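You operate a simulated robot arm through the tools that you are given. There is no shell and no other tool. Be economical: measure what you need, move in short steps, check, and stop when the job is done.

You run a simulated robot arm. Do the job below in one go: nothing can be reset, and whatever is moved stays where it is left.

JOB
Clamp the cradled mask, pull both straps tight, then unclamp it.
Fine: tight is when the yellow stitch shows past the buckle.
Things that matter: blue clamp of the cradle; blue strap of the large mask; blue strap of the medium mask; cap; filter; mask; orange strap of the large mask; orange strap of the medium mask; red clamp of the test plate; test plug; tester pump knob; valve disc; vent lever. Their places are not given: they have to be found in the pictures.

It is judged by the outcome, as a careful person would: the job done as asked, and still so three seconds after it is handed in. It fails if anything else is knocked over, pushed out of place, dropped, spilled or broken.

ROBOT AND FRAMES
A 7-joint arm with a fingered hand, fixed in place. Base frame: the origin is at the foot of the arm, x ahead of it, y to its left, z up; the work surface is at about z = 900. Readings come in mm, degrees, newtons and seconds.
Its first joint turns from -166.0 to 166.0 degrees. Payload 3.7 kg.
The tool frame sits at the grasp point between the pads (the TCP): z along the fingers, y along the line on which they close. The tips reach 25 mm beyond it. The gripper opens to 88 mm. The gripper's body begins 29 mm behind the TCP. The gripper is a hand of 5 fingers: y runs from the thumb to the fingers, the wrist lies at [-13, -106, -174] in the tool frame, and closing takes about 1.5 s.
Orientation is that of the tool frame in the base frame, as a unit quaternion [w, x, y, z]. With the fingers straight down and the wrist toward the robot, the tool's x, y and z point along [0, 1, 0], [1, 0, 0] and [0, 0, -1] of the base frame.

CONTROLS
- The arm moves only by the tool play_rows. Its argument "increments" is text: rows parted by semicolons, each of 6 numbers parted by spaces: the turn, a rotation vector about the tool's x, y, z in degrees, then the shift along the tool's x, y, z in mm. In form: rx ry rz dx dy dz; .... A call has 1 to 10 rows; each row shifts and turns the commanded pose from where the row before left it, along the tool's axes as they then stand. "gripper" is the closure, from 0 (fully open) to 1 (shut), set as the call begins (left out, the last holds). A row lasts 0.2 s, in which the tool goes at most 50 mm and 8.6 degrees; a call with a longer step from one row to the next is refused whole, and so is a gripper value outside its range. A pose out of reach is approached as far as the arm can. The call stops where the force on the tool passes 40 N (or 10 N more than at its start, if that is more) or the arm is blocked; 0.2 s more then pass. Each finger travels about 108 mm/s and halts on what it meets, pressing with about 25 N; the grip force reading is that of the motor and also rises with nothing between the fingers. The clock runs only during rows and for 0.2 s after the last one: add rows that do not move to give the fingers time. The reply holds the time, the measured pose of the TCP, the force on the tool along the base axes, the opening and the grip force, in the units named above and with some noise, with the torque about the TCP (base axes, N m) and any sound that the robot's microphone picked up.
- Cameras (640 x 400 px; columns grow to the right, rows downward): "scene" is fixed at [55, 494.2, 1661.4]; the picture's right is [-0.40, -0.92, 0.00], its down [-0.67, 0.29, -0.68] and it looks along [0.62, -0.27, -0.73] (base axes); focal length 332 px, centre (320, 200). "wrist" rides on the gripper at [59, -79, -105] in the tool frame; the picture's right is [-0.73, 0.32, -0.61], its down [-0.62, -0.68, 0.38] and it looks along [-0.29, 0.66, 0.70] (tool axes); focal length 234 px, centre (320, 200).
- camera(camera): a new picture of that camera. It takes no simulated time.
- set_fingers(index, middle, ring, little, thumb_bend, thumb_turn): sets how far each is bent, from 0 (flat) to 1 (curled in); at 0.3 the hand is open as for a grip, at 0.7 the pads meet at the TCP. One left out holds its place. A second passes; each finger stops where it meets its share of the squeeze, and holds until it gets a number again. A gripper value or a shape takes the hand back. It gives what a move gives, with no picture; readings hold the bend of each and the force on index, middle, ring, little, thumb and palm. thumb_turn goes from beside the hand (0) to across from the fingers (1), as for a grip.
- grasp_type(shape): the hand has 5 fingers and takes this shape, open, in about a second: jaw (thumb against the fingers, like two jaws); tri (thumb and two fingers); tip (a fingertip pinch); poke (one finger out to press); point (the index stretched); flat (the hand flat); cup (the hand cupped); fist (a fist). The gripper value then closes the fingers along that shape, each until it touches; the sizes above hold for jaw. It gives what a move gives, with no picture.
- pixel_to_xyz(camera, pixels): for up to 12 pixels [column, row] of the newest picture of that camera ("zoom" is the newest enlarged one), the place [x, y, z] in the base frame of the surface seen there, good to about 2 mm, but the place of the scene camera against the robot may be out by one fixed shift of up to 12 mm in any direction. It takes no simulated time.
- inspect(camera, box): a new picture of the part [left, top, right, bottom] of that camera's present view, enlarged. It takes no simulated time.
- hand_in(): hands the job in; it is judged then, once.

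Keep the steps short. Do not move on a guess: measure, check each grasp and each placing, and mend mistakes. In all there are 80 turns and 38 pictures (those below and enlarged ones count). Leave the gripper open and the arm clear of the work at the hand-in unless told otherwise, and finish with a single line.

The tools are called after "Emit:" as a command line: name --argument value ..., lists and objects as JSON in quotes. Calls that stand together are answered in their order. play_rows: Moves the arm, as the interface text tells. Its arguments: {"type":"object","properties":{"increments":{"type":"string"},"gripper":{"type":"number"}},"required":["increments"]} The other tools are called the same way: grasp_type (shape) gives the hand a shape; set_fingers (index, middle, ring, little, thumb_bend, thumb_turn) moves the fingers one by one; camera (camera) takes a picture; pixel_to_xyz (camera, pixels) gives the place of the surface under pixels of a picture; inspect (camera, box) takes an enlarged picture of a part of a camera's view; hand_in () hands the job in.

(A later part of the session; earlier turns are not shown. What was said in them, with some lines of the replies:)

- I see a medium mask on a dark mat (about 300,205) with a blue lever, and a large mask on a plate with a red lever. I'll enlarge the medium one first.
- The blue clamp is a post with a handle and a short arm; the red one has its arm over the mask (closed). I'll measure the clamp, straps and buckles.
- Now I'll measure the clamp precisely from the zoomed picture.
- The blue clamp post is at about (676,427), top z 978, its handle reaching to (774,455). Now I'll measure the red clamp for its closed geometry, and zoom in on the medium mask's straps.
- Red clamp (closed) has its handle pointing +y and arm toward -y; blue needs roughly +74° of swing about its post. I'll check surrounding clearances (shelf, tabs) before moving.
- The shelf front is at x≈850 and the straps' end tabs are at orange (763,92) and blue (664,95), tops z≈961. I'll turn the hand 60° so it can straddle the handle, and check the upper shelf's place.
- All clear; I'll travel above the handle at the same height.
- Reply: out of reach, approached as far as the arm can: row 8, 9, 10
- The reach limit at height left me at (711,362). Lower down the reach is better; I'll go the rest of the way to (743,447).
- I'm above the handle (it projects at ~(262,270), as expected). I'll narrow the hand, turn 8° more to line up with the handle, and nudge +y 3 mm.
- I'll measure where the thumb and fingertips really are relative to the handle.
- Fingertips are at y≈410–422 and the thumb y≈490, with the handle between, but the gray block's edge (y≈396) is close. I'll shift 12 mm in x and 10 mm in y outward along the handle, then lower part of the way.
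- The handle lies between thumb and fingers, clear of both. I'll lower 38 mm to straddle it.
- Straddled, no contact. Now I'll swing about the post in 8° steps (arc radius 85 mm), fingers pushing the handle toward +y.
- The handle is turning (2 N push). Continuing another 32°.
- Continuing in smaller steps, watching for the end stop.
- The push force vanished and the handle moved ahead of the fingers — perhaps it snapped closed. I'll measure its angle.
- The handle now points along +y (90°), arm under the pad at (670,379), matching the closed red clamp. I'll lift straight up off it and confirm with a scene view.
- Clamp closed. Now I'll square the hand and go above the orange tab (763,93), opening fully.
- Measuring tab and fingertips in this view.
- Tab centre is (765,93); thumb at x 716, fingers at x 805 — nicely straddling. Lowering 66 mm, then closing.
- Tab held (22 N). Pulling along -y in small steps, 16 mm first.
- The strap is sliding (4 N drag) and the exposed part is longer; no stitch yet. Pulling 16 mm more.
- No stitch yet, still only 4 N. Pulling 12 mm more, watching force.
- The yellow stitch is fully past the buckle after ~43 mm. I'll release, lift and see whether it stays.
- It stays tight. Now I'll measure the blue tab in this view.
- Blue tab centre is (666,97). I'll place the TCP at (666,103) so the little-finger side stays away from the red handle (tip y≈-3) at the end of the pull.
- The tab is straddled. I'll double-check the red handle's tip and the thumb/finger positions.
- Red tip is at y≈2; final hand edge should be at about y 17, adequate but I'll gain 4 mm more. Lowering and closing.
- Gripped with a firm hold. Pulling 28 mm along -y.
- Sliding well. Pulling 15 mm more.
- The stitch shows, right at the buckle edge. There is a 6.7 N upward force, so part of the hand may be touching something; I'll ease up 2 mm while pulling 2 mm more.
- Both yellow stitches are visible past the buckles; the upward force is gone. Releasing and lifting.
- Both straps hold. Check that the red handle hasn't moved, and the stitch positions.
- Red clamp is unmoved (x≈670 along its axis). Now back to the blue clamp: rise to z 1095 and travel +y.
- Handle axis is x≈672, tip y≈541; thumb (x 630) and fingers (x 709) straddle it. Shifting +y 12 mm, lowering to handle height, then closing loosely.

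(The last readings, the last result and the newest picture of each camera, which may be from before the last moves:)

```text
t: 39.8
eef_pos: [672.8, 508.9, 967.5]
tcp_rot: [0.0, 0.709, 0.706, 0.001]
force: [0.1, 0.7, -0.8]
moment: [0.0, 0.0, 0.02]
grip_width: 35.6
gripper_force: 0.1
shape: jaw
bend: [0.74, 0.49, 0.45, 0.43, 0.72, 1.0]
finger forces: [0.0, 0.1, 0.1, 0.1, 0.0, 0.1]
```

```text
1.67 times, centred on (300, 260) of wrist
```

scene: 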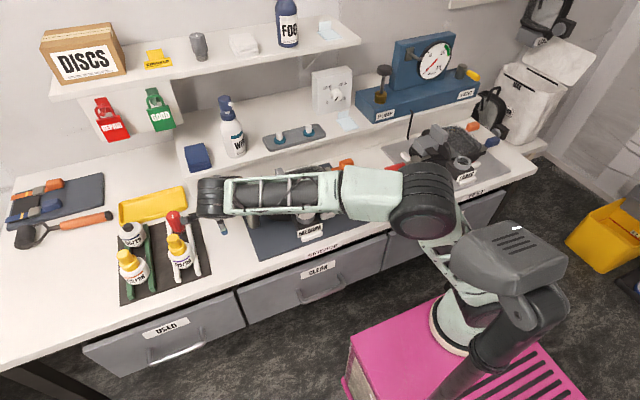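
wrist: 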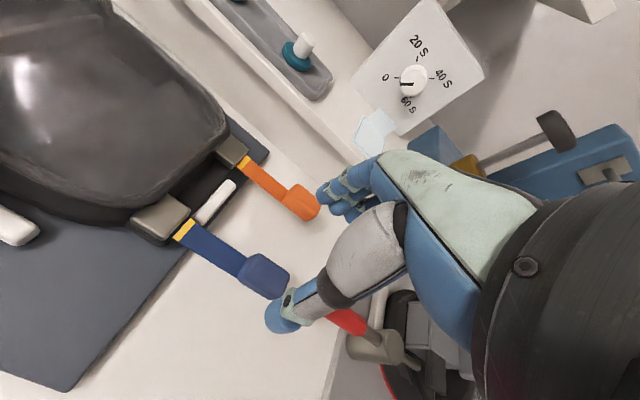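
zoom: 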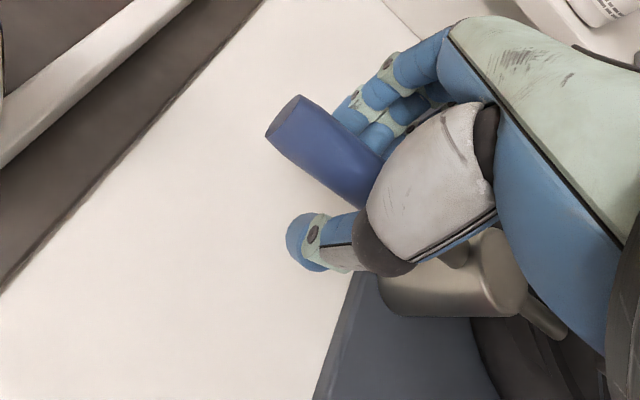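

The handle is loosely enclosed. Now swinging back clockwise about the post, 32° first.

Emit:
play_rows --increments "0 0 8 -0.7 11.2 0;0 0 8 -0.7 11.2 0;0 0 8 -0.7 11.2 0;0 0 8 -0.7 11.2 0;0 0 0 0 0 0"

```text
t: 41.0
eef_pos: [714.7, 497.4, 968.8]
tcp_rot: [0.0, 0.876, 0.483, 0.0]
force: [-2.3, 0.1, -2.1]
moment: [0.0, 0.01, 0.02]
grip_width: 37.7
gripper_force: 0.0
shape: jaw
bend: [0.74, 0.49, 0.46, 0.43, 0.7, 1.0]
finger forces: [0.0, 0.1, 0.0, 0.1, 2.5, 0.0]
```

On the arc (r 80, angle 59°), thumb pushing 2.5 N. Another 32°.

Emit:
play_rows --increments "0 0 8 -0.7 11.2 0;0 0 8 -0.7 11.2 0;0 0 8 -0.7 11.2 0;0 0 8 -0.7 11.2 0;0 0 0 0 0 0"

Emit:
inspect --camera "wrist" --box '[180, 140, 420, 380]'

```text
t: 42.2
eef_pos: [745.6, 467.0, 971.2]
tcp_rot: [0.0, 0.975, 0.223, 0.0]
force: [-2.9, 0.7, -1.8]
moment: [-0.04, 0.03, 0.0]
grip_width: 38.6
gripper_force: 0.1
shape: jaw
bend: [0.74, 0.49, 0.46, 0.43, 0.69, 1.0]
finger forces: [0.0, 0.1, 0.0, 0.0, 2.7, 0.0]
```

```text
1.67 times, centred on (300, 260) of wrist
```

zoom: 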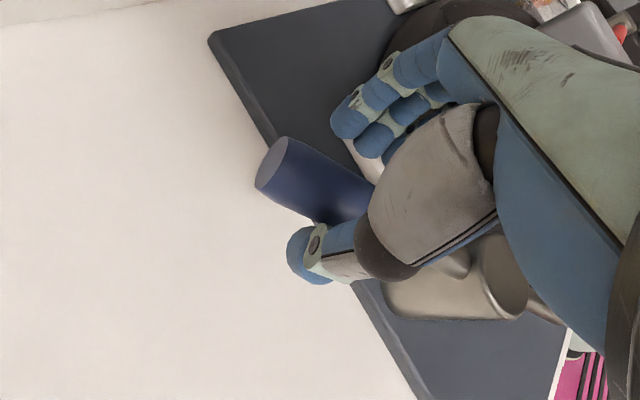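

Handle lags the hand by ~12° (now ~36°). I'll push on in small steps, adding a bit of turn and staying outward of the gray block.

Emit:
play_rows --increments "0 0 2.5 1.5 5 0;0 0 2.5 1.5 5 0;0 0 2 1.5 4 0;0 0 0 0 0 0"

Emit:
inspect --camera "wrist" --box '[180, 140, 420, 380]'

```text
t: 43.2
eef_pos: [756.4, 454.2, 972.1]
tcp_rot: [0.0, 0.987, 0.163, 0.0]
force: [-1.3, 0.6, -0.6]
moment: [0.0, 0.0, 0.0]
grip_width: 37.4
gripper_force: 0.1
shape: jaw
bend: [0.74, 0.49, 0.46, 0.43, 0.69, 1.0]
finger forces: [0.1, 0.0, 0.0, 0.0, 2.4, 0.0]
```

```text
1.67 times, centred on (300, 260) of wrist
```

zoom: 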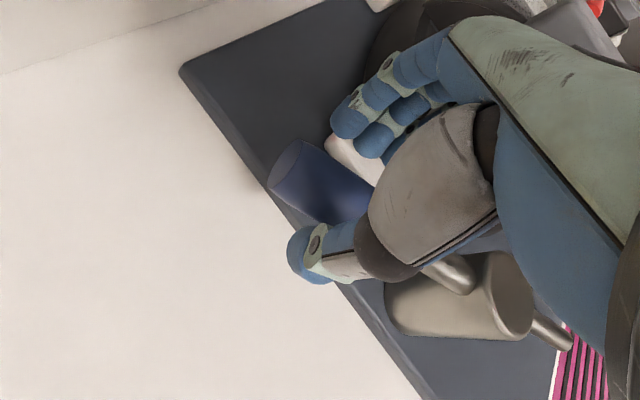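

Emit:
pixel_to_xyz --camera "zoom" --pixels '[[290, 150], [310, 165], [345, 190], [285, 190], [345, 110], [380, 140], [395, 155], [500, 280], [450, 265], [345, 150], [315, 240], [275, 170]]'

```text
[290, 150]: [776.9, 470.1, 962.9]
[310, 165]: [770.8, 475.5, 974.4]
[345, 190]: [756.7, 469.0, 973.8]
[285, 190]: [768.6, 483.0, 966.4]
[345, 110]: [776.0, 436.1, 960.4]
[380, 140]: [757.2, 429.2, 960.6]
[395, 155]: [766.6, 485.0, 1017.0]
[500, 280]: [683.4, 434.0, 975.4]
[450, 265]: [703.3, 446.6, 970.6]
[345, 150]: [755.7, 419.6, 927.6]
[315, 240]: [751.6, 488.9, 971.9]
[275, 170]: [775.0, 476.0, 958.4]
```

Handle is at ~24°, fingers still clear of the block. Two more small steps, then lift straight up keeping the loose opening.

Emit:
play_rows --increments "0 0 2 1.5 4.5 0;0 0 2 1.5 4.5 0;0 0 0 0 0 0"

Emit:
play_rows --increments "0 0 0 0 -2 0;0 0 0 0 0 -15;0 0 0 0 0 -30;0 0 0 0 0 -35;0 0 0 0 0 0"

Emit:
camera --camera "wrist"

```text
t: 44.0
eef_pos: [760.2, 446.0, 969.5]
tcp_rot: [0.0, 0.992, 0.129, -0.001]
force: [-1.7, 1.7, -0.8]
moment: [-0.02, 0.03, 0.06]
grip_width: 37.1
gripper_force: 0.0
shape: jaw
bend: [0.74, 0.49, 0.46, 0.43, 0.7, 1.0]
finger forces: [0.0, 0.0, 0.1, 0.1, 2.0, 0.0]
```

```text
t: 45.2
eef_pos: [759.9, 446.9, 1028.9]
tcp_rot: [0.001, 0.992, 0.129, 0.0]
force: [0.1, -0.3, 1.2]
moment: [0.02, -0.02, 0.0]
grip_width: 35.6
gripper_force: 0.0
shape: jaw
bend: [0.74, 0.49, 0.46, 0.43, 0.72, 1.0]
finger forces: [0.0, 0.0, 0.0, 0.0, 0.1, 0.0]
out of reach, approached as far as the arm can: row 4
```

```text
3 pictures are left
```

wrist: 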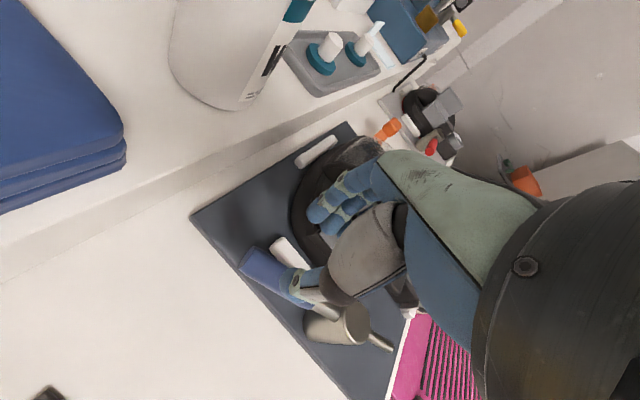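

Emit:
pixel_to_xyz --camera "wrist" --pixels '[[245, 260], [262, 270], [275, 280], [290, 290], [340, 325], [385, 343], [325, 310]]'

```text
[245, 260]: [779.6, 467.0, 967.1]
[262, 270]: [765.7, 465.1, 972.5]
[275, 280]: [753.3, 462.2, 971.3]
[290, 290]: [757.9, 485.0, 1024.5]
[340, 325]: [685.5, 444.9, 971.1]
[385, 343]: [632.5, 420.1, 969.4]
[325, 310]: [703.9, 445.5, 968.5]
```

The handle is back within a few degrees of its original open position, its arm at (632,420) well off the mask. I'll retreat toward the robot while rising, then open the hand.

Emit:
play_rows --increments "0 0 0 -29 -7.8 -10;0 0 0 -38.6 -10.4 -20;0 0 0 -38.6 -10.4 -25;0 0 0 -38.6 -10.4 -30;0 0 0 -38.6 -10.4 -30;0 0 0 0 0 -40;0 0 0 0 0 -40;0 0 0 0 0 0"

Emit:
play_rows --increments "0 0 -8 0 0 0;0 0 -8 -40 0 0;0 0 -8 -40 0 0;0 0 -8 -40 0 0;0 0 -8 -40 0 0;0 0 -8 -40 0 0;0 0 -8 -40 0 0;0 0 0 0 0 0" --gripper 0

Emit:
camera --camera "scene"

```text
t: 47.0
eef_pos: [609.0, 428.7, 1106.5]
tcp_rot: [0.001, 0.992, 0.13, -0.001]
force: [0.4, -0.1, -0.2]
moment: [0.02, -0.05, -0.01]
grip_width: 35.4
gripper_force: 0.0
shape: jaw
bend: [0.74, 0.49, 0.46, 0.44, 0.72, 1.0]
finger forces: [0.0, 0.1, 0.0, 0.1, 0.1, 0.0]
out of reach, approached as far as the arm can: row 4, 5, 6, 7
```

```text
t: 48.8
eef_pos: [439.5, 269.2, 1105.2]
tcp_rot: [0.0, 0.815, 0.58, 0.0]
force: [0.0, 0.8, -0.1]
moment: [0.01, 0.0, 0.01]
grip_width: 87.8
gripper_force: 0.0
shape: jaw
bend: [0.3, 0.3, 0.3, 0.3, 0.3, 0.98]
finger forces: [0.1, 0.0, 0.1, 0.0, 0.0, 0.1]
```

```text
2 pictures are left
```

scene: 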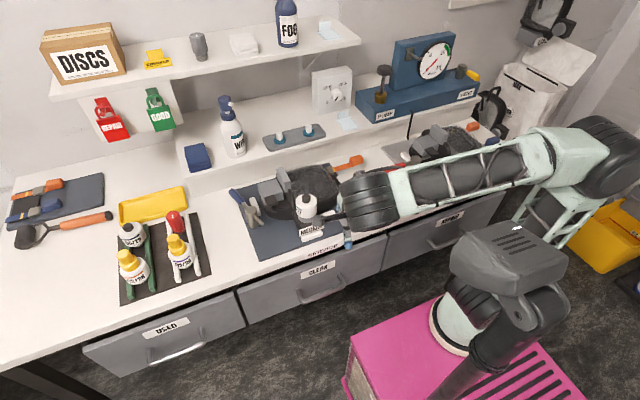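

Everything stands as before; a last enlarged check of clamp and straps.

Emit:
inspect --camera "scene" --box '[220, 145, 380, 245]'

Emit:
pixel_to_xyz --camera "zoom" --pixels '[[45, 170], [60, 180], [120, 230]]'

```text
4.00 times, centred on (300, 195) of scene
```

zoom: 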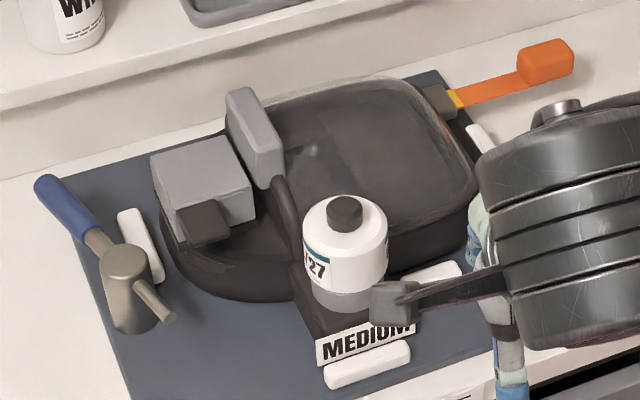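

```text
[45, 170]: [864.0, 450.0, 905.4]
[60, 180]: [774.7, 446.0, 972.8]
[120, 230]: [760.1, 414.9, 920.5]
```

Clamp is open, mask and filter are in place, and both stitches show past the buckles. The arm is clear and the hand open, so I'm handing in.

Emit:
hand_in

```text
The job is handed in.
```

The medium mask was clamped, its orange and blue straps were pulled until the yellow stitch showed past each buckle, and the blue clamp was swung back to within a few degrees of its original open position.
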